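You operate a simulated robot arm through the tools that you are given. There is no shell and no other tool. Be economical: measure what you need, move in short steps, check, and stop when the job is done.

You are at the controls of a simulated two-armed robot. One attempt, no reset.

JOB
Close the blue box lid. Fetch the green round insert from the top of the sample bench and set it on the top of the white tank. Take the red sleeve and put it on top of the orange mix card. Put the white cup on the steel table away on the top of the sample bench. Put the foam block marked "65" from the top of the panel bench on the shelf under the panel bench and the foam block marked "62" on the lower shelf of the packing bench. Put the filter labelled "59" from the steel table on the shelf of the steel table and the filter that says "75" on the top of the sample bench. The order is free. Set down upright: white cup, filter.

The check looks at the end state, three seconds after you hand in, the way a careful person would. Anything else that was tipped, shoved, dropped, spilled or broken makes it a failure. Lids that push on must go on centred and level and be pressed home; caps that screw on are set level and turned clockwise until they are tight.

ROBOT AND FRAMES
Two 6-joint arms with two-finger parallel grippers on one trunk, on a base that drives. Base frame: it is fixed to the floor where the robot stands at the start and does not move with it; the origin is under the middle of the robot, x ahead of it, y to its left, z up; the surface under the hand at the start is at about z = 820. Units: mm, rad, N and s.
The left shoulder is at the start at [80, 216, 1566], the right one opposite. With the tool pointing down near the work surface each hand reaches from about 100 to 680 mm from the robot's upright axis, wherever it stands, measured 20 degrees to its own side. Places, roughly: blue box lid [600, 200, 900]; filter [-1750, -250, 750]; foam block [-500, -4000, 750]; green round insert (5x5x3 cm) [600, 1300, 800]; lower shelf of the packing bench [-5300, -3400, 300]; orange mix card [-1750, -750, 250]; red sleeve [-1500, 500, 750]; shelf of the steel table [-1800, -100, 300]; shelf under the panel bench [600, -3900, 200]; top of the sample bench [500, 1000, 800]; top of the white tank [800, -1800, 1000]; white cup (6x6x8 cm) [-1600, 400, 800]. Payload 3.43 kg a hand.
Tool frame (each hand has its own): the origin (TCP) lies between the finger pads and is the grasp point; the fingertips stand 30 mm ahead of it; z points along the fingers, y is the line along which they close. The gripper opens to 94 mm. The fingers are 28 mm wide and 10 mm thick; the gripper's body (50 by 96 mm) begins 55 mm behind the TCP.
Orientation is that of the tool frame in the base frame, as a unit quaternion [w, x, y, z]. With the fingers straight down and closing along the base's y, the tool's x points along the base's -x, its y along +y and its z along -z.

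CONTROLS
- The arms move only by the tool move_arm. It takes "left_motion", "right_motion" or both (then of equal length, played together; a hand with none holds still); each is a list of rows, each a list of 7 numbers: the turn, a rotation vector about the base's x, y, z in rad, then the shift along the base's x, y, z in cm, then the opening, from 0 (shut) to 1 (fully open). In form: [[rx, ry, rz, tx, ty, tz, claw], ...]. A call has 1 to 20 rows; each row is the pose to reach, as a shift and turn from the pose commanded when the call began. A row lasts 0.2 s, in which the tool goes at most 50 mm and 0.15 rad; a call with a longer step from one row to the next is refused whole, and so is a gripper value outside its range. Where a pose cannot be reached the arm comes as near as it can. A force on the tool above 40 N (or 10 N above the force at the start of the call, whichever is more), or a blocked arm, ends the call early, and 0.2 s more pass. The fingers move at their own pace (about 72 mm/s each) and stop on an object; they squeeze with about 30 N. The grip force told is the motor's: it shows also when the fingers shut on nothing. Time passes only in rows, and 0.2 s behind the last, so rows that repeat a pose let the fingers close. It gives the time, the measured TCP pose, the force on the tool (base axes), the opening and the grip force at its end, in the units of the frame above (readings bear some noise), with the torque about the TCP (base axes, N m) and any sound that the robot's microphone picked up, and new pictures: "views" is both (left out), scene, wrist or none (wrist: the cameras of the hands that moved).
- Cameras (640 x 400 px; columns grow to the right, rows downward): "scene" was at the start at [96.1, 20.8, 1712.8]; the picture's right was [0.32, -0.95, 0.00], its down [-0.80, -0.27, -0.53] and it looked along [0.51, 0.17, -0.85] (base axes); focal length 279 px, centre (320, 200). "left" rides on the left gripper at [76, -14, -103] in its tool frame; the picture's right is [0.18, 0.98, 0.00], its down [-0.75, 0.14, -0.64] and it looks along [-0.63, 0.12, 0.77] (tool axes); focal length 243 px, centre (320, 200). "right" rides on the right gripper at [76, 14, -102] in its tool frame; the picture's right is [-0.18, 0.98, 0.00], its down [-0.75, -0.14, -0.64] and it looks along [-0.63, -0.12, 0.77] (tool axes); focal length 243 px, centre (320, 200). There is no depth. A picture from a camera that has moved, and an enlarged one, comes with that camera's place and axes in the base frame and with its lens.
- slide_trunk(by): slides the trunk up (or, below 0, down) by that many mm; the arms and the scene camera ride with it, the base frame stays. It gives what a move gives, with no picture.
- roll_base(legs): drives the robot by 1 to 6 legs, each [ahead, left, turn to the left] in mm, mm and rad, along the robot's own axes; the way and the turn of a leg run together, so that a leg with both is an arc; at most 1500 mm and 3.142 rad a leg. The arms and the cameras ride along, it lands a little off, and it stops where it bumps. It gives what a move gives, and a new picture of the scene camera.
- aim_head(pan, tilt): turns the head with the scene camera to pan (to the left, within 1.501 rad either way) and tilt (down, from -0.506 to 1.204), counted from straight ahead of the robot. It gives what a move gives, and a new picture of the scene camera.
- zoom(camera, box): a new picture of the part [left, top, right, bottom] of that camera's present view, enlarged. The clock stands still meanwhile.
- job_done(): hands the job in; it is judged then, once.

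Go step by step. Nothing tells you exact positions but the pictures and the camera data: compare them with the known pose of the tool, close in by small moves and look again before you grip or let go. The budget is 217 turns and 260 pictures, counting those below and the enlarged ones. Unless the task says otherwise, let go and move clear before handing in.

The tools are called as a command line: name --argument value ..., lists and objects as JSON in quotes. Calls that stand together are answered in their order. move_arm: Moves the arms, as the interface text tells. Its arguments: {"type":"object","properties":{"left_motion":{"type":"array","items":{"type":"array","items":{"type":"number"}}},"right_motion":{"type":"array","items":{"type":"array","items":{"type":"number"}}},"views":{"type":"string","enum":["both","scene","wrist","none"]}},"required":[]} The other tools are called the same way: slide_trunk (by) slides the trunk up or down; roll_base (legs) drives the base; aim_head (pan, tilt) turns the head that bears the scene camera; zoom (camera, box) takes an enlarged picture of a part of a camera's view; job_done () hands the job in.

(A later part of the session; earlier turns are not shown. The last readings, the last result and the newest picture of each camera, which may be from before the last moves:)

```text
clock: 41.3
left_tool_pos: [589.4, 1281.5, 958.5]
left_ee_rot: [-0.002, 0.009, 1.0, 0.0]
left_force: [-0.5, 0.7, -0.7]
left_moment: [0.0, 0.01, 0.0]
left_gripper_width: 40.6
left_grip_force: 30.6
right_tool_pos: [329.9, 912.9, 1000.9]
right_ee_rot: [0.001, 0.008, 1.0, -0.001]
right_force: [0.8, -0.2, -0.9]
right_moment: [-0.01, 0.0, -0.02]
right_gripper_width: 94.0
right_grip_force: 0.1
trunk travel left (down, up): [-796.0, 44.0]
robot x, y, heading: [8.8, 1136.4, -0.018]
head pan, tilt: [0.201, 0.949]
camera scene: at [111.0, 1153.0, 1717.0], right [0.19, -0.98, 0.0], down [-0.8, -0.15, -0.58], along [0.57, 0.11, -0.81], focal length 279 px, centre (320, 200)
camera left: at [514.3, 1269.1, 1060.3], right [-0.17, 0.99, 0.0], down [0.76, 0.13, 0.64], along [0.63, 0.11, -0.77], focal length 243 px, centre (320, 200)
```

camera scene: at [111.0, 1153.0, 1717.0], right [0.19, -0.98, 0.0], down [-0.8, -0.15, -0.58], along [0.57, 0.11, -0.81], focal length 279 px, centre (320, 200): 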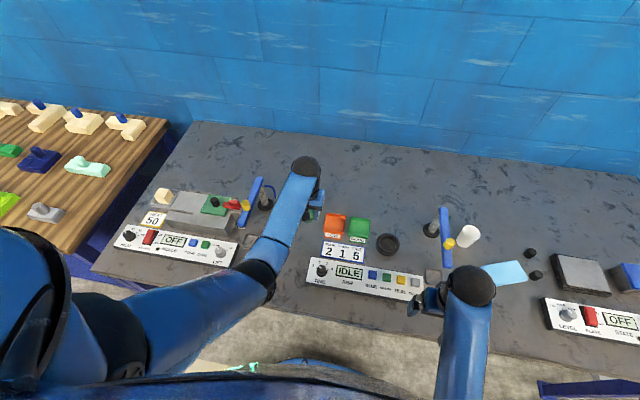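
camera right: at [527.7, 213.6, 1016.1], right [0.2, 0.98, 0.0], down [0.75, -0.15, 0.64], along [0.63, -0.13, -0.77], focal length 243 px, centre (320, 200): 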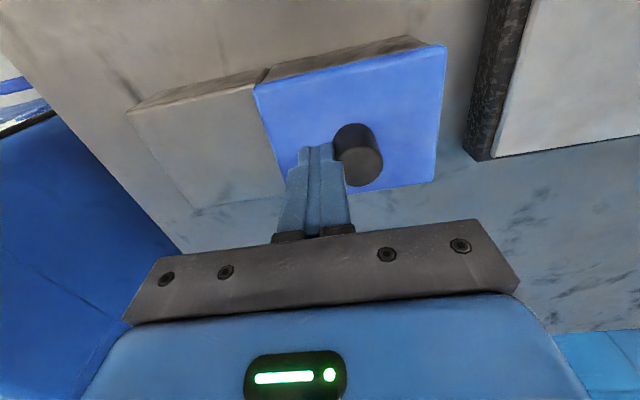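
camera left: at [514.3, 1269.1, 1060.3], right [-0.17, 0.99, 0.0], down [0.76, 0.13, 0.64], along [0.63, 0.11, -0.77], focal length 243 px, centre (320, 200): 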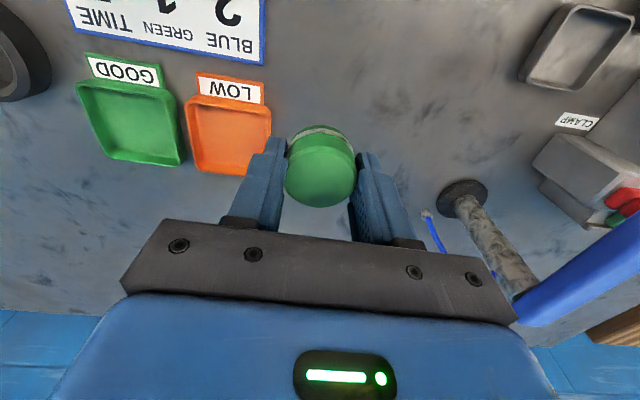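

Insert held (tray undisturbed). I retract the left hand and look along the route to the right.

move_arm --left_motion '[[0, 0, 0, -4, 0, 2, 0.2], [0, 0, 0, -8, 0, 3, 0.2], [0, 0, 0, -12, 0, 4, 0.2], [0, 0, 0, -16, 1, 4, 0.2], [0, 0, 0, -20, 3, 4, 0.2], [0, 0, 0, -24, 6, 4, 0.2], [0, 0, 0, -26, 9, 4, 0.2]]' --views "none"

roll_base --legs '[[-350, 0, 0]]'

aim_head --pan -1.2 --tilt 0.4

```text
clock: 42.9
left_tool_pos: [331.6, 1372.0, 997.2]
left_ee_rot: [0.0, 0.009, 1.0, -0.001]
left_force: [-0.2, 0.2, -0.6]
left_moment: [0.0, 0.01, 0.0]
left_gripper_width: 40.3
left_grip_force: 29.8
right_tool_pos: [329.8, 913.2, 1002.5]
right_ee_rot: [0.002, 0.008, 1.0, -0.001]
right_force: [0.4, -0.1, 0.0]
right_moment: [0.04, -0.01, 0.0]
right_gripper_width: 93.8
right_grip_force: 0.0
trunk travel left (down, up): [-796.0, 44.0]
robot x, y, heading: [9.4, 1140.9, -0.015]
head pan, tilt: [0.201, 0.949]
```

```text
clock: 45.2
left_tool_pos: [-15.6, 1378.6, 995.6]
left_ee_rot: [-0.002, 0.007, 1.0, 0.0]
left_force: [-0.2, 0.5, -1.8]
left_moment: [-0.01, 0.03, 0.01]
left_gripper_width: 40.7
left_grip_force: 29.9
right_tool_pos: [-16.6, 918.5, 1000.6]
right_ee_rot: [-0.001, 0.005, 1.0, -0.001]
right_force: [0.6, -0.5, -0.5]
right_moment: [0.02, 0.04, 0.0]
right_gripper_width: 93.8
right_grip_force: 0.0
trunk travel left (down, up): [-796.0, 44.0]
robot x, y, heading: [-338.8, 1145.7, -0.007]
head pan, tilt: [0.201, 0.949]
camera scene: at [-234.8, 1157.1, 1716.7], right [0.19, -0.98, 0.0], down [-0.8, -0.16, -0.58], along [0.57, 0.11, -0.81], focal length 279 px, centre (320, 200)
```

scene: 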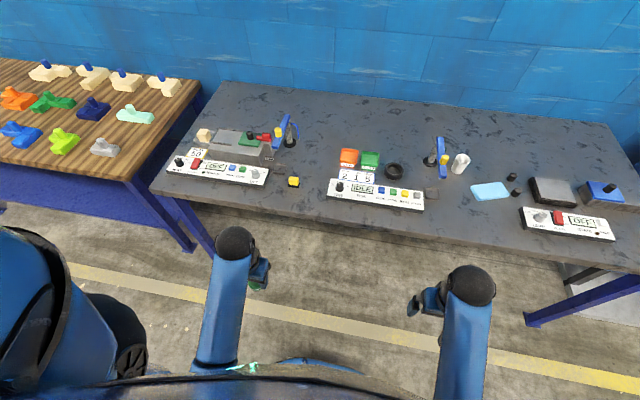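

```text
clock: 46.7
left_tool_pos: [-18.0, 1377.5, 995.7]
left_ee_rot: [-0.001, 0.007, 1.0, 0.0]
left_force: [-1.0, 0.9, -0.8]
left_moment: [0.01, 0.01, 0.02]
left_gripper_width: 40.3
left_grip_force: 29.7
right_tool_pos: [-18.0, 917.6, 1001.4]
right_ee_rot: [0.001, 0.004, 1.0, -0.002]
right_force: [-0.3, 0.2, 1.0]
right_moment: [0.03, 0.01, 0.01]
right_gripper_width: 94.1
right_grip_force: 0.1
trunk travel left (down, up): [-796.0, 44.0]
robot x, y, heading: [-337.5, 1143.5, -0.009]
head pan, tilt: [-1.201, 0.4]
camera scene: at [-277.5, 1056.6, 1763.7], right [-0.93, -0.35, 0.0], down [-0.14, 0.36, -0.92], along [0.33, -0.86, -0.39], focal length 279 px, centre (320, 200)
```

scene: 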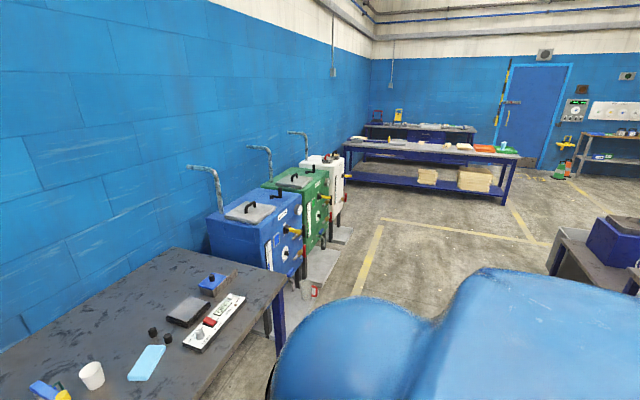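

Three tanks (blue, green, white) stand along the wall. I drive right to in front of the white one.

roll_base --legs '[[0, -1500, 0], [0, -1450, 0]]'

aim_head --pan 0.0 --tilt 0.6

```text
clock: 61.2
left_tool_pos: [3.2, -1623.1, 995.5]
left_ee_rot: [0.0, 0.003, 1.0, -0.001]
left_force: [-0.6, 0.3, -0.7]
left_moment: [0.0, 0.0, -0.01]
left_gripper_width: 40.4
left_grip_force: 30.2
right_tool_pos: [7.5, -2082.2, 1001.0]
right_ee_rot: [0.0, 0.001, 1.0, -0.001]
right_force: [-0.1, 0.2, -0.2]
right_moment: [-0.01, -0.01, -0.03]
right_gripper_width: 94.0
right_grip_force: 0.0
trunk travel left (down, up): [-796.0, 44.0]
robot x, y, heading: [-317.4, -1855.0, 0.005]
head pan, tilt: [-1.201, 0.4]
camera scene: at [-253.1, -1945.1, 1763.8], right [-0.93, -0.36, 0.0], down [-0.14, 0.36, -0.92], along [0.33, -0.86, -0.39], focal length 279 px, centre (320, 200)
```

scene: 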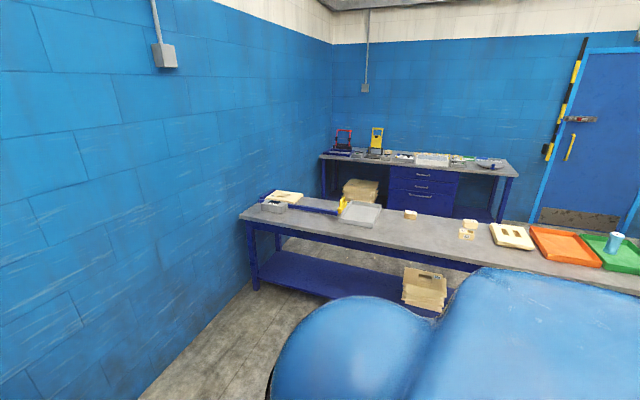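

```text
clock: 62.6
left_tool_pos: [3.3, -1622.4, 996.3]
left_ee_rot: [-0.001, 0.003, 1.0, 0.0]
left_force: [0.3, 0.1, -0.4]
left_moment: [-0.01, -0.01, 0.02]
left_gripper_width: 40.2
left_grip_force: 29.9
right_tool_pos: [7.1, -2082.9, 1002.4]
right_ee_rot: [0.001, 0.0, 1.0, -0.001]
right_force: [0.2, 0.3, 1.0]
right_moment: [0.0, -0.03, 0.02]
right_gripper_width: 93.9
right_grip_force: 0.1
trunk travel left (down, up): [-796.0, 44.0]
robot x, y, heading: [-316.7, -1859.5, 0.002]
head pan, tilt: [0.0, 0.6]
camera scene: at [-198.2, -1859.8, 1745.5], right [0.0, -1.0, 0.0], down [-0.56, 0.0, -0.83], along [0.83, 0.0, -0.56], focal length 279 px, centre (320, 200)
```

scene: 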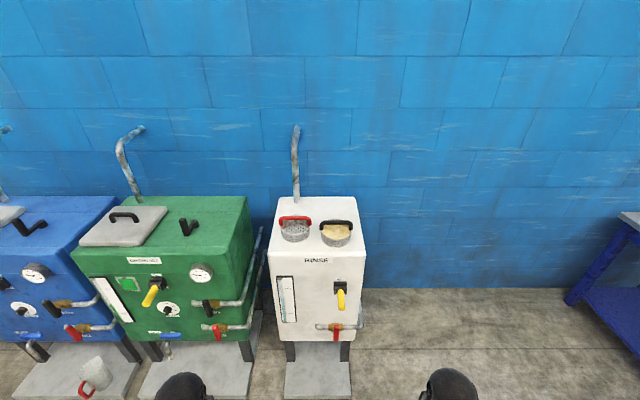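

The white tank's top carries two handled baskets; I zoom to find free space.

zoom --camera "scene" --box '[250, 180, 390, 268]'

```text
4.55 times, centred on (320, 224) of scene
camera zoom: at [-198.2, -1859.8, 1745.5], right [0.0, -1.0, 0.0], down [-0.56, 0.0, -0.83], along [0.83, 0.0, -0.56], focal length 1267 px, centre (320, 91)
```

zoom: 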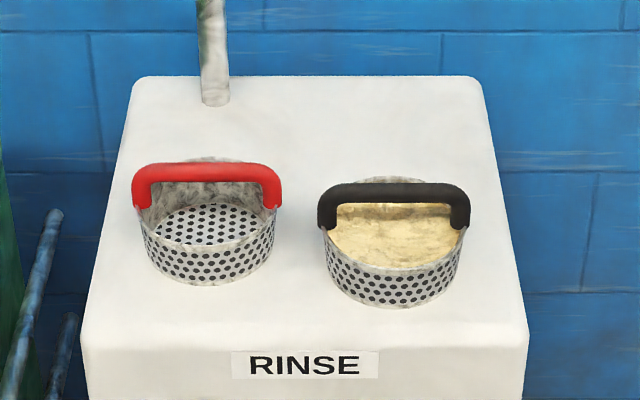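

Free spot: between baskets toward the front, about (588,-1832) on top z≈990. I check the floor slab before approaching, raising the trunk too.

slide_trunk --by 44

aim_head --pan 0.0 --tilt 0.95

```text
clock: 63.4
left_tool_pos: [3.6, -1623.2, 1039.2]
left_ee_rot: [-0.001, 0.003, 1.0, 0.0]
left_force: [0.2, -0.1, -1.1]
left_moment: [0.0, 0.0, -0.01]
left_gripper_width: 40.6
left_grip_force: 30.2
right_tool_pos: [7.0, -2083.4, 1046.9]
right_ee_rot: [0.001, 0.001, 1.0, -0.001]
right_force: [-0.2, 0.3, 0.8]
right_moment: [-0.01, 0.02, 0.0]
right_gripper_width: 94.1
right_grip_force: 0.1
trunk travel left (down, up): [-840.0, 0.0]
robot x, y, heading: [-315.9, -1862.9, 0.002]
head pan, tilt: [0.0, 0.6]
```

```text
clock: 64.3
left_tool_pos: [3.5, -1623.8, 1039.9]
left_ee_rot: [-0.001, 0.003, 1.0, 0.0]
left_force: [0.3, 0.1, -1.4]
left_moment: [0.02, -0.03, 0.0]
left_gripper_width: 40.7
left_grip_force: 29.9
right_tool_pos: [7.1, -2083.8, 1045.9]
right_ee_rot: [0.001, 0.001, 1.0, -0.001]
right_force: [0.2, -0.1, -0.1]
right_moment: [-0.03, 0.0, 0.04]
right_gripper_width: 94.0
right_grip_force: 0.0
trunk travel left (down, up): [-840.0, 0.0]
robot x, y, heading: [-314.4, -1858.9, 0.001]
head pan, tilt: [0.0, 0.949]
camera scene: at [-213.5, -1859.8, 1760.9], right [0.0, -1.0, 0.0], down [-0.81, 0.0, -0.58], along [0.58, 0.0, -0.81], focal length 279 px, centre (320, 200)
```

scene: 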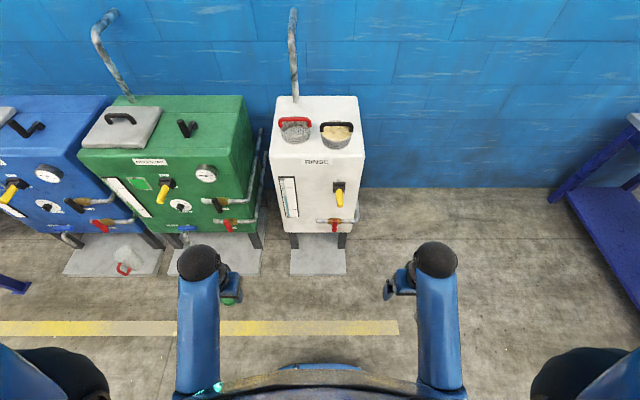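

Slab front at x≈452, so x≈25 for the base is fine. I approach.

roll_base --legs '[[340, -120, 0]]'

```text
clock: 66.6
left_tool_pos: [339.5, -1736.0, 1039.3]
left_ee_rot: [0.001, -0.003, 1.0, 0.0]
left_force: [0.1, -0.4, 0.2]
left_moment: [-0.01, -0.03, -0.02]
left_gripper_width: 40.3
left_grip_force: 30.6
right_tool_pos: [348.5, -2197.0, 1047.3]
right_ee_rot: [0.001, -0.005, 1.0, -0.001]
right_force: [0.4, 0.6, 0.0]
right_moment: [0.0, -0.03, 0.02]
right_gripper_width: 94.2
right_grip_force: 0.1
trunk travel left (down, up): [-840.0, 0.0]
robot x, y, heading: [22.9, -1979.7, 0.011]
head pan, tilt: [0.0, 0.949]
camera scene: at [123.1, -1975.2, 1761.2], right [0.01, -1.0, 0.0], down [-0.81, -0.01, -0.58], along [0.58, 0.01, -0.81], focal length 279 px, centre (320, 200)
```

scene: 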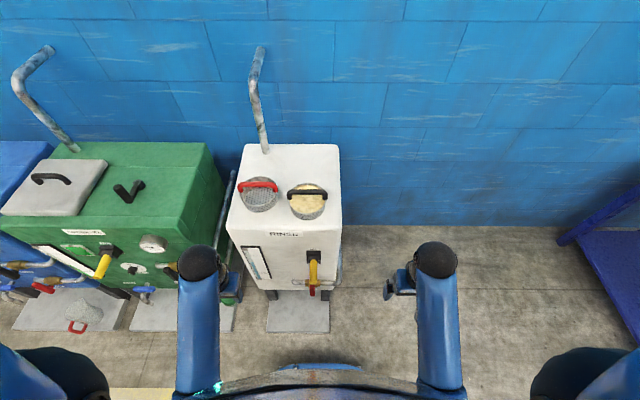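

I zoom for a precise triangulation of the tank's top.

zoom --camera "scene" --box '[210, 130, 370, 230]'

```text
4.00 times, centred on (290, 180) of scene
camera zoom: at [123.1, -1975.2, 1761.2], right [0.01, -1.0, 0.0], down [-0.81, -0.01, -0.58], along [0.58, 0.01, -0.81], focal length 1115 px, centre (440, 280)
```

zoom: 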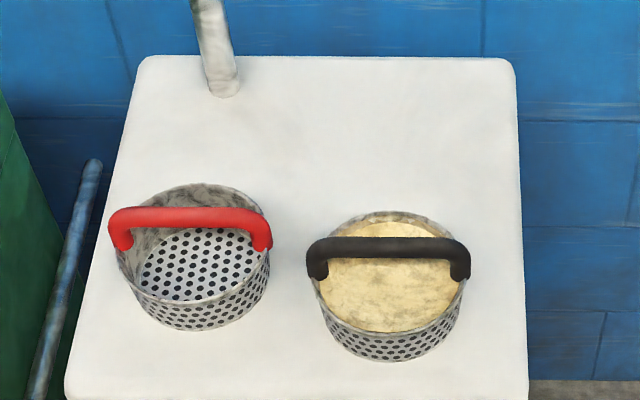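

Tank top is z≈960, front edge x≈579; target spot (620,-1832). I bring the insert there at z 1040.

move_arm --left_motion '[[0, 0, 0, 0, -4, 0, 0.2], [0, 0, 0, 2, -8, 0, 0.2], [0, 0, 0, 6, -9.6, 0, 0.2], [0, 0, 0, 10, -9.6, 0, 0.2], [0, 0, 0, 14, -9.6, 0, 0.2], [0, 0, 0, 18, -9.6, 0, 0.2], [0, 0, 0, 22, -9.6, 0, 0.2], [0, 0, 0, 26, -9.6, 0, 0.2], [0, 0, 0, 28, -9.6, 0, 0.2], [0, 0, 0, 28, -9.6, 0, 0.2]]'

```text
clock: 68.8
left_tool_pos: [623.4, -1832.7, 1039.1]
left_ee_rot: [-0.001, -0.003, 1.0, 0.0]
left_force: [-0.2, -0.1, 0.0]
left_moment: [-0.02, -0.01, -0.02]
left_gripper_width: 40.5
left_grip_force: 29.8
right_tool_pos: [351.2, -2197.0, 1045.6]
right_ee_rot: [0.0, -0.005, 1.0, -0.001]
right_force: [-0.4, 0.1, 0.4]
right_moment: [-0.02, 0.0, -0.03]
right_gripper_width: 94.1
right_grip_force: 0.1
trunk travel left (down, up): [-840.0, 0.0]
robot x, y, heading: [24.8, -1976.7, 0.008]
head pan, tilt: [0.0, 0.949]
camera scene: at [126.6, -1976.7, 1760.9], right [0.01, -1.0, 0.0], down [-0.81, -0.01, -0.58], along [0.58, 0.01, -0.81], focal length 279 px, centre (320, 200)
camera left: at [548.0, -1847.7, 1141.3], right [-0.19, 0.98, 0.0], down [0.75, 0.15, 0.64], along [0.63, 0.12, -0.77], focal length 243 px, centre (320, 200)
```

scene: 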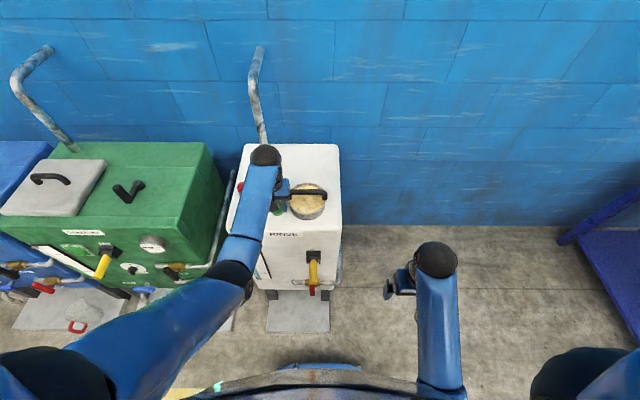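
left: 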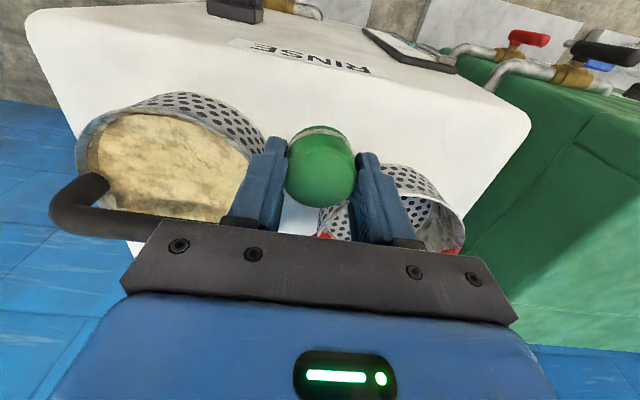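

I zoom the wrist view to check clearances to both baskets and the front edge.

zoom --camera "left" --box '[180, 0, 480, 240]'

```text
1.67 times, centred on (330, 120) of left
camera zoom: at [548.0, -1847.7, 1141.3], right [-0.19, 0.98, 0.0], down [0.75, 0.15, 0.64], along [0.63, 0.12, -0.77], focal length 404 px, centre (303, 333)
```

zoom: 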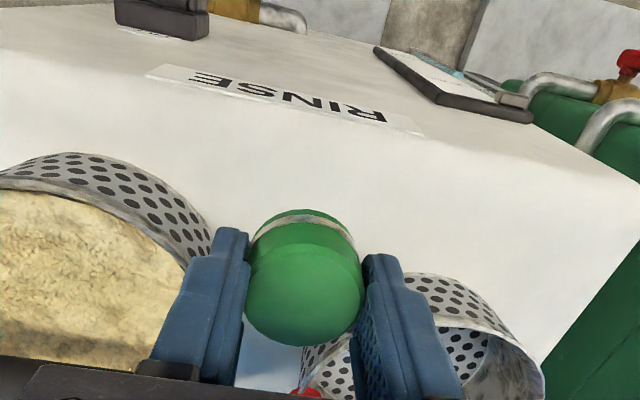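

I shift slightly (−7 mm x, +8 mm y) and lower slowly to contact.

move_arm --left_motion '[[0, 0, 0, -0.7, 0.8, 0, 0.2], [0, 0, 0, -0.7, 0.8, -1.5, 0.2], [0, 0, 0, -0.7, 0.8, -2.8, 0.2], [0, 0, 0, -0.7, 0.8, -3.3, 0.2], [0, 0, 0, -0.7, 0.8, -3.7, 0.2], [0, 0, 0, -0.7, 0.8, -4.0, 0.2], [0, 0, 0, -0.7, 0.8, -4.2, 0.2]]' --views "wrist"

```text
clock: 70.4
left_tool_pos: [615.1, -1824.4, 997.3]
left_ee_rot: [-0.001, -0.003, 1.0, 0.0]
left_force: [0.4, 0.1, -0.4]
left_moment: [-0.01, 0.0, 0.02]
left_gripper_width: 40.3
left_grip_force: 29.4
right_tool_pos: [351.6, -2197.2, 1046.6]
right_ee_rot: [0.0, -0.004, 1.0, -0.001]
right_force: [0.9, -0.5, -0.6]
right_moment: [0.0, 0.0, -0.05]
right_gripper_width: 93.8
right_grip_force: 0.1
trunk travel left (down, up): [-840.0, 0.0]
robot x, y, heading: [24.6, -1981.2, 0.006]
head pan, tilt: [0.0, 0.949]
camera left: at [539.4, -1839.8, 1099.4], right [-0.19, 0.98, 0.0], down [0.75, 0.15, 0.64], along [0.63, 0.12, -0.77], focal length 243 px, centre (320, 200)
```

left: 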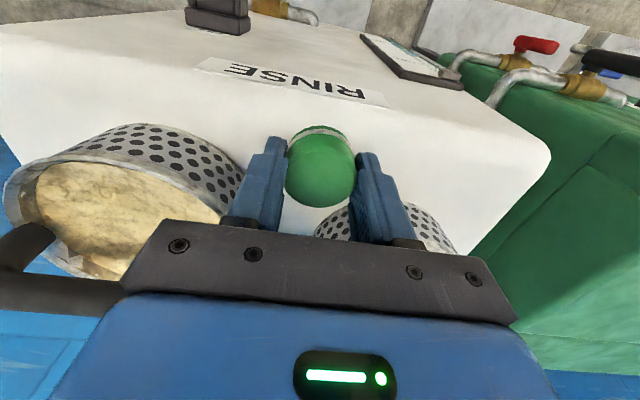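

Clear of both baskets. Continue down slowly.

move_arm --left_motion '[[0, 0, 0, 0, 0, -0.2, 0.2], [0, 0, 0, 0, 0, -0.4, 0.2], [0, 0, 0, 0, 0, -0.6, 0.2], [0, 0, 0, 0, 0, -0.8, 0.2]]' --views "none"

```text
clock: 71.4
left_tool_pos: [614.1, -1825.7, 988.9]
left_ee_rot: [-0.001, -0.002, 1.0, 0.0]
left_force: [-0.2, 0.4, -0.8]
left_moment: [0.02, 0.02, 0.01]
left_gripper_width: 40.5
left_grip_force: 30.0
right_tool_pos: [351.5, -2197.8, 1046.7]
right_ee_rot: [0.001, -0.004, 1.0, -0.001]
right_force: [0.8, 0.1, 0.0]
right_moment: [0.0, 0.01, 0.03]
right_gripper_width: 93.7
right_grip_force: 0.1
trunk travel left (down, up): [-840.0, 0.0]
robot x, y, heading: [23.7, -1978.2, 0.01]
head pan, tilt: [0.0, 0.949]
```

move_arm --left_motion '[[0, 0, 0, 0, 0, -0.2, 0.2], [0, 0, 0, 0, 0, -0.4, 0.2], [0, 0, 0, 0, 0, -0.6, 0.2], [0, 0, 0, 0, 0, -0.8, 0.2], [0, 0, 0, 0, 0, -1.0, 0.2], [0, 0, 0, 0, 0, -1.2, 0.2], [0, 0, 0, 0, 0, -1.4, 0.2]]' --views "wrist"

```text
clock: 72.8
left_tool_pos: [616.9, -1826.2, 984.0]
left_ee_rot: [0.007, -0.003, 1.0, -0.001]
left_force: [-8.4, -1.5, 22.0]
left_moment: [0.01, 0.57, 0.03]
left_gripper_width: 40.4
left_grip_force: 30.0
right_tool_pos: [348.3, -2197.8, 1046.7]
right_ee_rot: [0.002, -0.004, 1.0, -0.001]
right_force: [0.9, -0.3, 0.6]
right_moment: [-0.01, 0.02, 0.02]
right_gripper_width: 94.2
right_grip_force: 0.1
trunk travel left (down, up): [-840.0, 0.0]
robot x, y, heading: [25.6, -1975.5, 0.007]
head pan, tilt: [0.0, 0.949]
stopped in row 7 (left hand): the force on the tool passed its limit at 42 N (the readings are from after the stop); the commanded pose is now the measured one
camera left: at [539.6, -1840.2, 1085.9], right [-0.19, 0.98, 0.0], down [0.74, 0.15, 0.65], along [0.64, 0.12, -0.76], focal length 243 px, centre (320, 200)
```

left: 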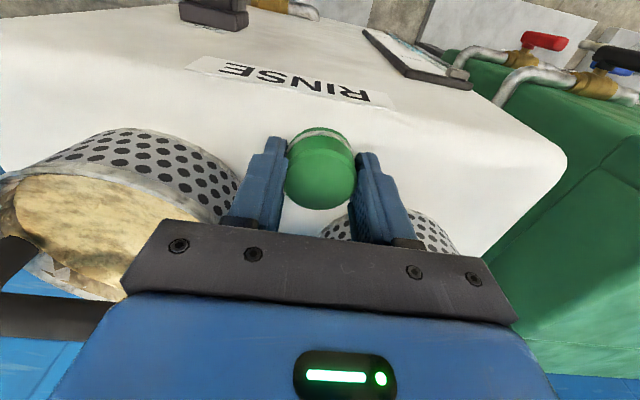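

Contact. Raise a hair, open a little and lift away.

move_arm --left_motion '[[0, 0, 0, 0, 0, 0.1, 0.2], [0, 0, 0, 0, 0, 0.1, 0.5], [0, 0, 0, 0, 0, 0.1, 0.53], [0, 0, 0, 0, 0, 0.1, 0.53], [0, 0, 0, 0, 0, 2, 0.53], [0, 0, 0, 0, 0, 5, 0.53], [0, 0, 0, 0, 0, 7, 0.6]]' --views "wrist"

```text
clock: 74.4
left_tool_pos: [615.3, -1824.2, 1053.4]
left_ee_rot: [0.004, -0.003, 1.0, -0.001]
left_force: [-0.3, -0.5, -0.6]
left_moment: [-0.01, -0.01, 0.01]
left_gripper_width: 56.4
left_grip_force: 0.1
right_tool_pos: [350.2, -2198.1, 1046.8]
right_ee_rot: [0.0, -0.005, 1.0, -0.001]
right_force: [-0.3, 0.6, -0.5]
right_moment: [0.0, 0.01, 0.0]
right_gripper_width: 94.1
right_grip_force: 0.1
trunk travel left (down, up): [-840.0, 0.0]
robot x, y, heading: [22.7, -1979.5, 0.01]
head pan, tilt: [0.0, 0.949]
camera left: at [539.2, -1839.0, 1154.2], right [-0.19, 0.98, 0.0], down [0.75, 0.15, 0.65], along [0.64, 0.12, -0.76], focal length 243 px, centre (320, 200)
```

left: 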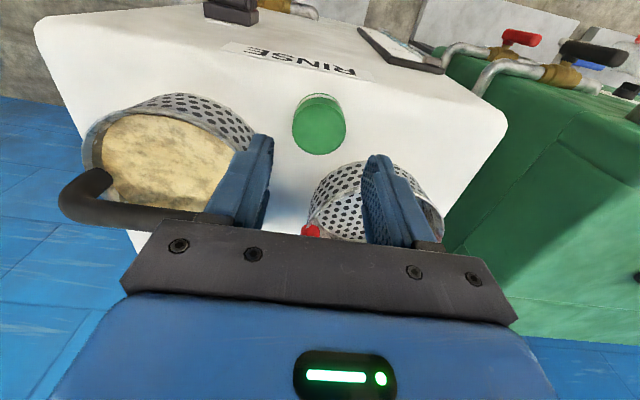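

Insert placed. Retract, back away, then turn to face the panel bench.

move_arm --left_motion '[[0, 0, 0, -4, 0, -0.5, 0.8], [0, 0, 0, -8, 0, -1, 1], [0, 0, 0, -12, 0, -1.2, 1], [0, 0, 0, -16, 1, -1.2, 1], [0, 0, 0, -20, 3, -1.2, 1], [0, 0, 0, -24, 6, -1.2, 1], [0, 0, 0, -28, 9, -1.2, 1]]' --views "scene"

roll_base --legs '[[-450, 0, 0], [0, 0, -1.571]]'

```text
clock: 76.0
left_tool_pos: [334.1, -1736.0, 1041.7]
left_ee_rot: [0.005, -0.001, 1.0, -0.001]
left_force: [-0.4, 0.8, -1.0]
left_moment: [0.0, 0.02, 0.0]
left_gripper_width: 93.7
left_grip_force: 0.0
right_tool_pos: [349.2, -2198.7, 1046.4]
right_ee_rot: [0.001, -0.005, 1.0, -0.001]
right_force: [-0.2, -0.1, -0.2]
right_moment: [-0.02, -0.02, 0.01]
right_gripper_width: 94.0
right_grip_force: 0.1
trunk travel left (down, up): [-840.0, 0.0]
robot x, y, heading: [22.4, -1978.8, 0.01]
head pan, tilt: [0.0, 0.949]
camera scene: at [124.9, -1976.3, 1761.1], right [0.01, -1.0, 0.0], down [-0.81, -0.01, -0.58], along [0.58, 0.01, -0.81], focal length 279 px, centre (320, 200)
```

scene: 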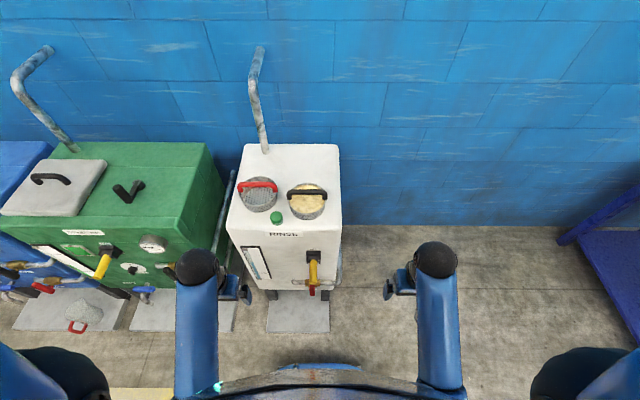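

```text
clock: 82.5
left_tool_pos: [-192.8, -2292.8, 1041.5]
left_ee_rot: [0.002, 0.709, 0.705, -0.004]
left_force: [-0.7, 0.6, -0.1]
left_moment: [0.0, -0.02, 0.02]
left_gripper_width: 93.9
left_grip_force: 0.0
right_tool_pos: [-653.0, -2304.2, 1047.1]
right_ee_rot: [0.0, 0.708, 0.707, -0.001]
right_force: [0.5, -0.5, -0.7]
right_moment: [0.04, 0.01, -0.01]
right_gripper_width: 93.9
right_grip_force: 0.0
trunk travel left (down, up): [-840.0, 0.0]
robot x, y, heading: [-432.8, -1975.9, -1.569]
head pan, tilt: [0.0, 0.949]
camera scene: at [-429.1, -2083.1, 1760.9], right [-1.0, 0.0, 0.0], down [0.0, 0.81, -0.58], along [0.0, -0.58, -0.81], focal length 279 px, centre (320, 200)
```

scene: 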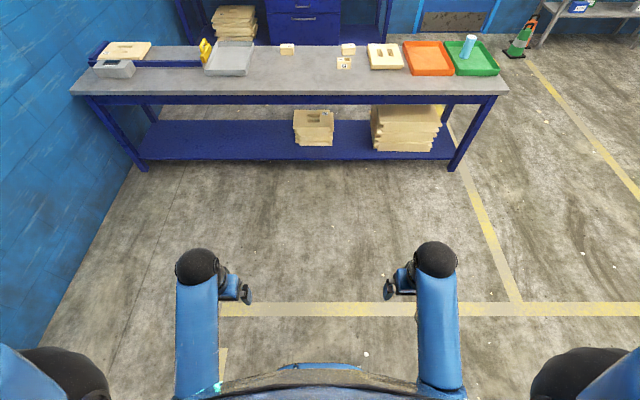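

I zoom on the foam blocks and the shelf.

zoom --camera "scene" --box '[250, 20, 410, 120]'

zoom --camera "scene" --box '[60, 20, 460, 170]'

```text
4.00 times, centred on (330, 70) of scene
camera zoom: at [-429.1, -2083.1, 1760.9], right [-1.0, 0.0, 0.0], down [0.0, 0.81, -0.58], along [0.0, -0.58, -0.81], focal length 1115 px, centre (280, 720)
```

zoom: 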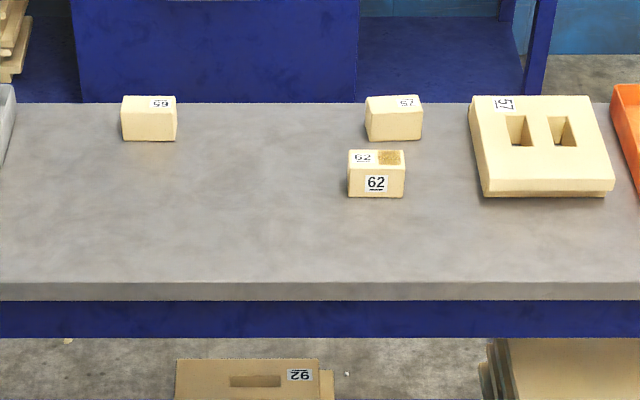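

```text
1.60 times, centred on (260, 95) of scene
camera zoom: at [-429.1, -2083.1, 1760.9], right [-1.0, 0.0, 0.0], down [0.0, 0.81, -0.58], along [0.0, -0.58, -0.81], focal length 446 px, centre (416, 368)
```

zoom: 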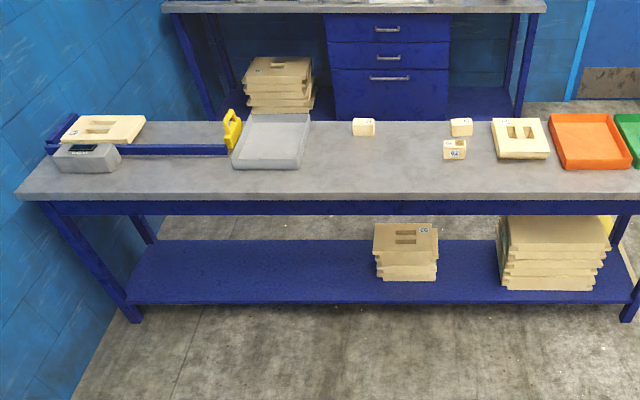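

zoom --camera "scene" --box '[276, 38, 300, 56]'

zoom --camera "scene" --box '[332, 38, 360, 72]'

```text
16.00 times, centred on (288, 47) of scene
camera zoom: at [-429.1, -2083.1, 1760.9], right [-1.0, 0.0, 0.0], down [0.0, 0.81, -0.58], along [0.0, -0.58, -0.81], focal length 4459 px, centre (832, 2648)
```

zoom: 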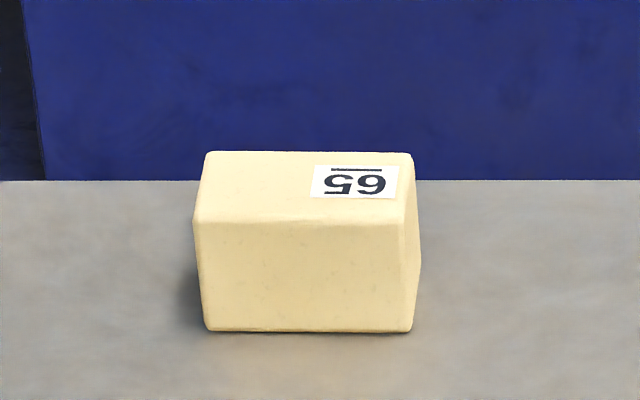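

```text
11.76 times, centred on (346, 55) of scene
camera zoom: at [-429.1, -2083.1, 1760.9], right [-1.0, 0.0, 0.0], down [0.0, 0.81, -0.58], along [0.0, -0.58, -0.81], focal length 3278 px, centre (14, 1906)
```

zoom: 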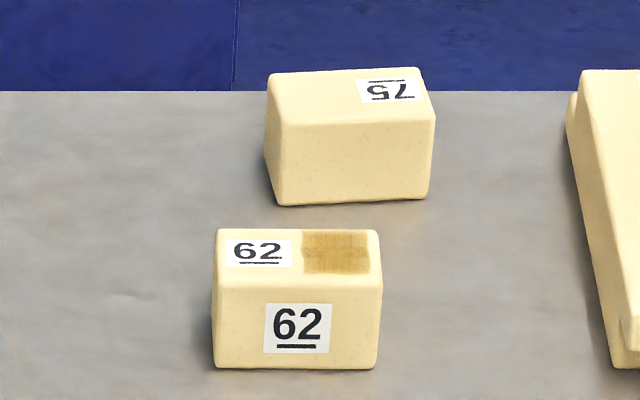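

The left block is "65" (upside down), the front-right one "62". I drive up to the bench between them.

roll_base --legs '[[1270, 30, 0]]'

```text
clock: 88.9
left_tool_pos: [-209.7, -3560.9, 1041.0]
left_ee_rot: [0.003, 0.727, 0.687, -0.005]
left_force: [0.5, -0.1, -0.4]
left_moment: [0.02, 0.0, 0.0]
left_gripper_width: 93.7
left_grip_force: 0.0
right_tool_pos: [-672.4, -3548.1, 1046.4]
right_ee_rot: [-0.001, 0.725, 0.688, -0.002]
right_force: [0.2, -0.3, 1.1]
right_moment: [0.02, 0.0, 0.04]
right_gripper_width: 94.4
right_grip_force: 0.1
trunk travel left (down, up): [-840.0, 0.0]
robot x, y, heading: [-431.5, -3239.3, -1.626]
head pan, tilt: [0.0, 0.949]
camera scene: at [-436.3, -3338.8, 1761.0], right [-1.0, 0.05, 0.0], down [0.04, 0.81, -0.58], along [-0.03, -0.58, -0.81], focal length 279 px, centre (320, 200)
```

scene: 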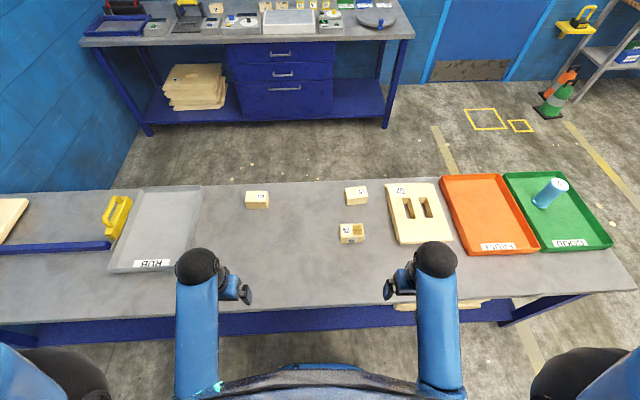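

Blocks: 65 at (-205,-4060), 62 at (-588,-3882), top z≈815, bench ≈760. The 65 block is ~95 mm wide, so I grip it front-to-back. I get closer and straighten the heading.

roll_base --legs '[[90, 30, 0.055]]'

slide_trunk --by -200

```text
clock: 90.0
left_tool_pos: [-169.4, -3629.9, 1043.4]
left_ee_rot: [0.006, 0.708, 0.707, -0.005]
left_force: [-0.8, 0.6, 0.1]
left_moment: [-0.08, -0.02, -0.02]
left_gripper_width: 94.1
left_grip_force: 0.0
right_tool_pos: [-629.6, -3641.5, 1048.1]
right_ee_rot: [0.004, 0.707, 0.708, -0.002]
right_force: [-1.0, 0.5, -0.2]
right_moment: [-0.03, 0.02, -0.01]
right_gripper_width: 93.9
right_grip_force: 0.0
trunk travel left (down, up): [-840.0, 0.0]
robot x, y, heading: [-405.9, -3321.6, -1.566]
head pan, tilt: [0.0, 0.949]
camera scene: at [-408.3, -3416.2, 1761.8], right [-1.0, 0.0, 0.0], down [0.0, 0.81, -0.59], along [0.0, -0.59, -0.81], focal length 279 px, centre (320, 200)
```

scene: 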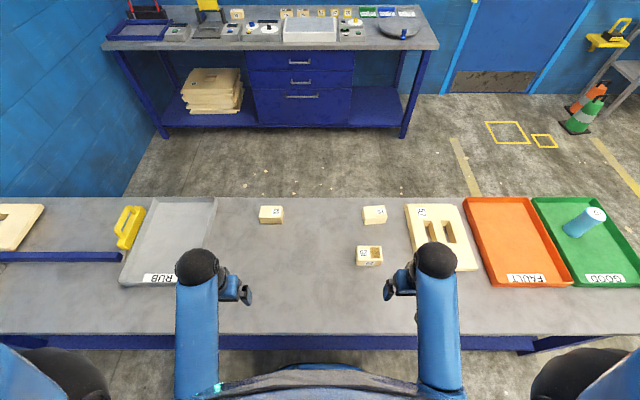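

```text
clock: 92.2
left_tool_pos: [-165.6, -3637.6, 839.8]
left_ee_rot: [0.003, 0.708, 0.707, -0.003]
left_force: [-0.1, -0.1, 0.7]
left_moment: [0.01, -0.03, -0.02]
left_gripper_width: 93.9
left_grip_force: 0.0
right_tool_pos: [-626.4, -3649.6, 845.5]
right_ee_rot: [0.0, 0.707, 0.708, -0.001]
right_force: [-0.5, 0.4, -0.3]
right_moment: [0.02, 0.03, -0.02]
right_gripper_width: 94.0
right_grip_force: 0.1
trunk travel left (down, up): [-640.0, 200.0]
robot x, y, heading: [-403.5, -3324.6, -1.566]
head pan, tilt: [0.0, 0.949]
```

I yaw the left hand 90° while moving it forward above the 65 block.

move_arm --left_motion '[[0, 0, -0.14, 0, -2, 3, 1], [0, 0, -0.28, 0, -5, 3, 1], [0, 0, -0.42, 0, -8, 3, 1], [0, 0, -0.56, -1, -11, 3, 1], [0, 0, -0.7, -1, -14, 3, 1], [0, 0, -0.84, -1, -17, 3, 1], [0, 0, -0.98, -2, -20, 3, 1], [0, 0, -1.12, -2, -23, 3, 1], [0, 0, -1.26, -3, -26, 3, 1], [0, 0, -1.4, -4, -29, 3, 1], [0, 0, -1.5, -4, -32, 3, 1], [0, 0, -1.571, -4, -35, 3, 1], [0, 0, -1.571, -4, -36, 3, 1]]'

```text
clock: 95.0
left_tool_pos: [-203.8, -3998.3, 871.0]
left_ee_rot: [-0.001, 1.0, -0.002, -0.005]
left_force: [0.7, 1.2, -0.4]
left_moment: [0.0, -0.05, 0.01]
left_gripper_width: 94.1
left_grip_force: 0.1
left hand out of reach, approached as far as the arm can: row 1, 2, 3, 4, 5, 6, 7
right_tool_pos: [-627.7, -3650.7, 845.0]
right_ee_rot: [-0.001, 0.706, 0.708, 0.0]
right_force: [0.7, -0.4, 0.7]
right_moment: [-0.04, 0.01, 0.01]
right_gripper_width: 94.3
right_grip_force: 0.1
trunk travel left (down, up): [-640.0, 200.0]
robot x, y, heading: [-402.1, -3327.3, -1.563]
head pan, tilt: [0.0, 0.949]
camera scene: at [-403.6, -3429.4, 1560.9], right [-1.0, 0.0, 0.0], down [0.0, 0.81, -0.58], along [0.0, -0.58, -0.81], focal length 279 px, centre (320, 200)
camera left: at [-126.1, -3984.8, 972.6], right [0.18, -0.98, 0.0], down [-0.75, -0.14, 0.65], along [-0.64, -0.11, -0.76], focal length 243 px, centre (320, 200)
```

scene: 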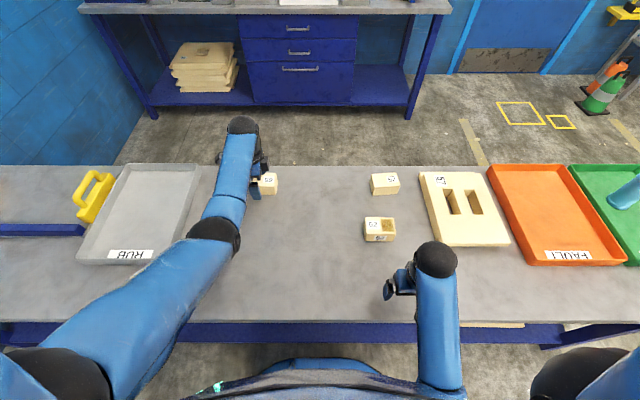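
left: 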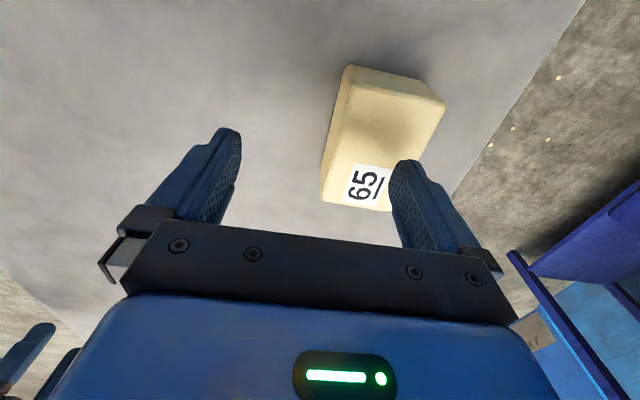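

zoom --camera "left" --box '[280, 40, 480, 240]'

```text
2.00 times, centred on (380, 140) of left
camera zoom: at [-126.1, -3984.8, 972.6], right [0.18, -0.98, 0.0], down [-0.75, -0.14, 0.65], along [-0.64, -0.11, -0.76], focal length 485 px, centre (200, 320)
```

zoom: 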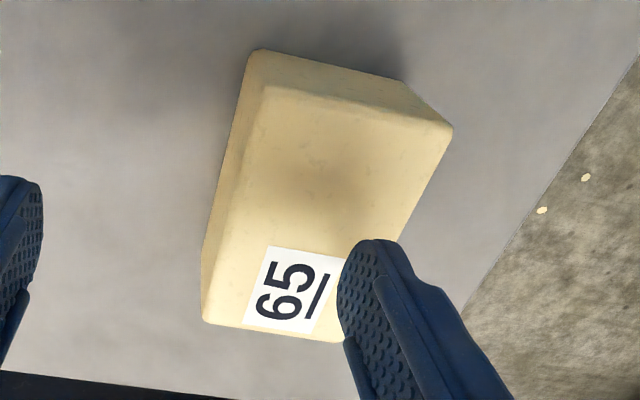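

Block spans x −259…−164, y −4073…−4011. I move over its centre and descend.

move_arm --left_motion '[[0, 0, 0, -0.4, -2.5, 0, 1], [0, 0, 0, -0.8, -4.5, 0, 1], [0, 0, 0, -0.8, -4.5, -1.5, 1], [0, 0, 0, -0.8, -4.5, -1.5, 1]]' --views "wrist"

```text
clock: 96.0
left_tool_pos: [-211.5, -4042.1, 856.7]
left_ee_rot: [0.0, 1.0, 0.0, -0.005]
left_force: [-0.5, 0.0, -0.8]
left_moment: [0.0, -0.02, -0.01]
left_gripper_width: 94.0
left_grip_force: 0.1
right_tool_pos: [-628.4, -3648.9, 845.9]
right_ee_rot: [-0.001, 0.707, 0.708, -0.001]
right_force: [0.1, -0.5, 0.1]
right_moment: [-0.01, 0.02, 0.0]
right_gripper_width: 93.9
right_grip_force: 0.0
trunk travel left (down, up): [-640.0, 200.0]
robot x, y, heading: [-405.3, -3327.3, -1.569]
head pan, tilt: [0.0, 0.949]
camera left: at [-134.2, -4027.8, 958.2], right [0.18, -0.98, 0.0], down [-0.75, -0.14, 0.65], along [-0.64, -0.12, -0.76], focal length 243 px, centre (320, 200)
```

left: 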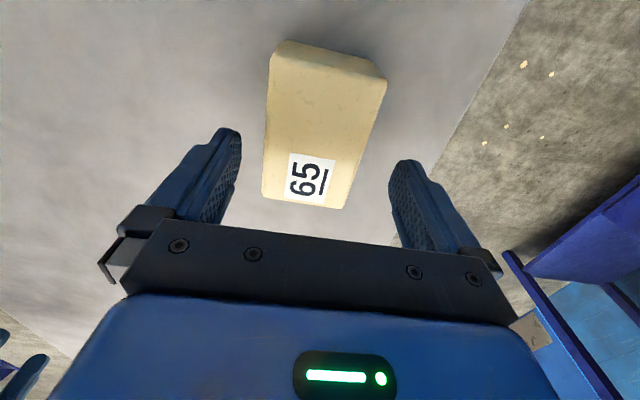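

Well straddled. Descend and close.

move_arm --left_motion '[[0, 0, 0, 0, 0, -2, 1], [0, 0, 0, 0, 0, -4, 1], [0, 0, 0, 0, 0, -5.2, 1], [0, 0, 0, 0, 0, -5.2, 0.8], [0, 0, 0, 0, 0, -5.2, 0.5], [0, 0, 0, 0, 0, -5.2, 0.5], [0, 0, 0, 0, 0, -5.2, 0.5]]' --views "wrist"

```text
clock: 97.6
left_tool_pos: [-214.4, -4021.0, 811.3]
left_ee_rot: [-0.001, 1.0, -0.001, -0.004]
left_force: [0.1, -0.3, 0.5]
left_moment: [-0.01, 0.03, 0.01]
left_gripper_width: 63.2
left_grip_force: 29.9
left hand out of reach, approached as far as the arm can: row 1, 2, 3, 4, 5, 6, 7
right_tool_pos: [-627.7, -3650.1, 845.3]
right_ee_rot: [-0.001, 0.706, 0.708, 0.0]
right_force: [-0.3, 0.0, -0.1]
right_moment: [0.01, 0.03, -0.03]
right_gripper_width: 94.3
right_grip_force: 0.1
trunk travel left (down, up): [-640.0, 200.0]
robot x, y, heading: [-405.9, -3323.7, -1.569]
head pan, tilt: [0.0, 0.949]
camera left: at [-136.4, -4008.2, 912.5], right [0.18, -0.98, 0.0], down [-0.75, -0.14, 0.65], along [-0.64, -0.12, -0.76], focal length 243 px, centre (320, 200)
```

left: 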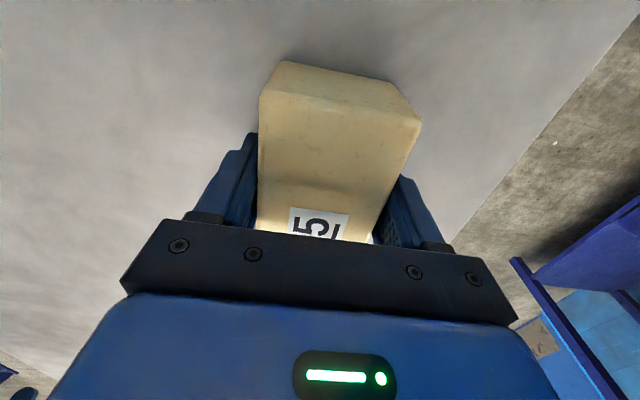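

Gripped (63 mm), though the arm is fully stretched. I lift with the trunk and back the base off.

slide_trunk --by 130

roll_base --legs '[[-500, 0, 0]]'

```text
clock: 99.2
left_tool_pos: [-214.3, -4021.7, 941.2]
left_ee_rot: [-0.001, 1.0, 0.0, -0.004]
left_force: [0.4, 0.5, 0.0]
left_moment: [-0.01, 0.03, 0.01]
left_gripper_width: 63.3
left_grip_force: 30.0
right_tool_pos: [-627.1, -3648.2, 976.8]
right_ee_rot: [0.0, 0.706, 0.708, -0.001]
right_force: [-0.4, -0.5, 0.1]
right_moment: [0.0, 0.0, -0.04]
right_gripper_width: 93.9
right_grip_force: 0.0
trunk travel left (down, up): [-770.0, 70.0]
robot x, y, heading: [-402.8, -3325.9, -1.568]
head pan, tilt: [0.0, 0.949]
```

```text
clock: 102.1
left_tool_pos: [-211.5, -3523.6, 939.5]
left_ee_rot: [-0.002, 1.0, 0.004, -0.004]
left_force: [0.2, 0.0, -0.1]
left_moment: [0.03, 0.02, 0.02]
left_gripper_width: 63.1
left_grip_force: 30.0
right_tool_pos: [-626.7, -3156.6, 975.6]
right_ee_rot: [0.0, 0.702, 0.712, 0.0]
right_force: [0.1, -0.7, -0.4]
right_moment: [-0.04, 0.0, 0.0]
right_gripper_width: 94.2
right_grip_force: 0.1
trunk travel left (down, up): [-770.0, 70.0]
robot x, y, heading: [-409.4, -2827.1, -1.554]
head pan, tilt: [0.0, 0.949]
camera scene: at [-406.7, -2934.6, 1690.6], right [-1.0, -0.01, 0.0], down [-0.01, 0.81, -0.58], along [0.01, -0.58, -0.81], focal length 279 px, centre (320, 200)
```

scene: 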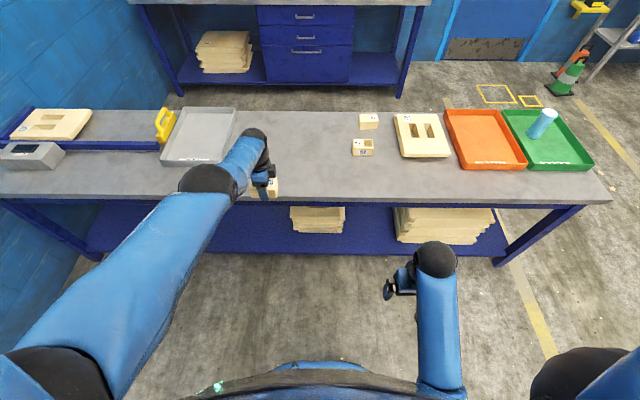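

Block held. I unstick the left arm: up first, then inward.

move_arm --left_motion '[[0, 0, 0, 0, -1, 4, 0.5], [0, 0, 0, 0, -2, 8, 0.5], [0, 0, 0, 0, -2, 12, 0.5], [0, 0, 0, 0, 0, 13, 0.5], [0, 0, 0, 0, 4, 13, 0.5], [0, 0, 0, 0, 8, 12, 0.5], [0, 0, 0, 0, 12, 10, 0.5], [0, 0, 0, 0, 16, 8, 0.5]]' --views "none"

```text
clock: 103.9
left_tool_pos: [-220.5, -3548.4, 1009.8]
left_ee_rot: [-0.001, 1.0, 0.005, -0.004]
left_force: [0.8, 0.7, -0.4]
left_moment: [0.01, 0.0, -0.02]
left_gripper_width: 63.2
left_grip_force: 30.4
left hand out of reach, approached as far as the arm can: row 1, 2, 3, 4, 5, 6, 7, 8
right_tool_pos: [-628.3, -3155.6, 975.4]
right_ee_rot: [-0.001, 0.702, 0.712, 0.0]
right_force: [-0.3, 0.3, -0.5]
right_moment: [-0.02, -0.02, 0.01]
right_gripper_width: 93.7
right_grip_force: 0.1
trunk travel left (down, up): [-770.0, 70.0]
robot x, y, heading: [-407.3, -2829.3, -1.556]
head pan, tilt: [0.0, 0.949]
```

Still stretched. I repeat the tilt-and-rise trick that worked before.

move_arm --left_motion '[[0.15, 0, 0, 0, 2, 0, 0.5], [0.3, 0, 0, 0, 4, 0, 0.5], [0.45, 0, 0, 0, 6, 0, 0.5], [0.45, 0, 0, 0, 6, 0, 0.5]]' --views "none"

move_arm --left_motion '[[-0.1, 0, 0, 0, -2, 4, 0.5], [-0.2, 0, 0, 0, -4, 8, 0.5], [-0.3, 0, 0, 0, -5, 12, 0.5], [-0.4, 0, 0, 0, -5, 16, 0.5], [-0.45, 0, 0, 0, -5, 20, 0.5], [-0.45, 0, 0, 0, -5, 24, 0.5]]' --views "none"

```text
clock: 104.9
left_tool_pos: [-216.6, -3454.9, 1014.7]
left_ee_rot: [-0.225, 0.974, 0.006, -0.003]
left_force: [-1.4, -1.3, -1.0]
left_moment: [-0.03, -0.01, 0.03]
left_gripper_width: 63.0
left_grip_force: 30.0
left hand out of reach, approached as far as the arm can: row 1, 2, 3, 4
right_tool_pos: [-627.5, -3155.2, 975.2]
right_ee_rot: [-0.001, 0.702, 0.712, -0.001]
right_force: [0.1, 0.4, -0.3]
right_moment: [0.02, 0.02, -0.04]
right_gripper_width: 93.8
right_grip_force: 0.2
trunk travel left (down, up): [-770.0, 70.0]
robot x, y, heading: [-407.5, -2824.6, -1.559]
head pan, tilt: [0.0, 0.949]
```

```text
clock: 106.3
left_tool_pos: [-222.6, -3559.2, 1240.5]
left_ee_rot: [-0.001, 1.0, 0.005, -0.003]
left_force: [0.2, -1.0, -0.8]
left_moment: [0.0, 0.01, 0.01]
left_gripper_width: 63.3
left_grip_force: 30.3
left hand out of reach, approached as far as the arm can: row 3, 4, 5, 6
right_tool_pos: [-629.3, -3154.8, 975.3]
right_ee_rot: [0.0, 0.702, 0.713, 0.0]
right_force: [-0.2, 0.1, 0.7]
right_moment: [-0.05, 0.0, 0.01]
right_gripper_width: 93.9
right_grip_force: 0.1
trunk travel left (down, up): [-770.0, 70.0]
robot x, y, heading: [-407.6, -2822.8, -1.556]
head pan, tilt: [0.0, 0.949]
```

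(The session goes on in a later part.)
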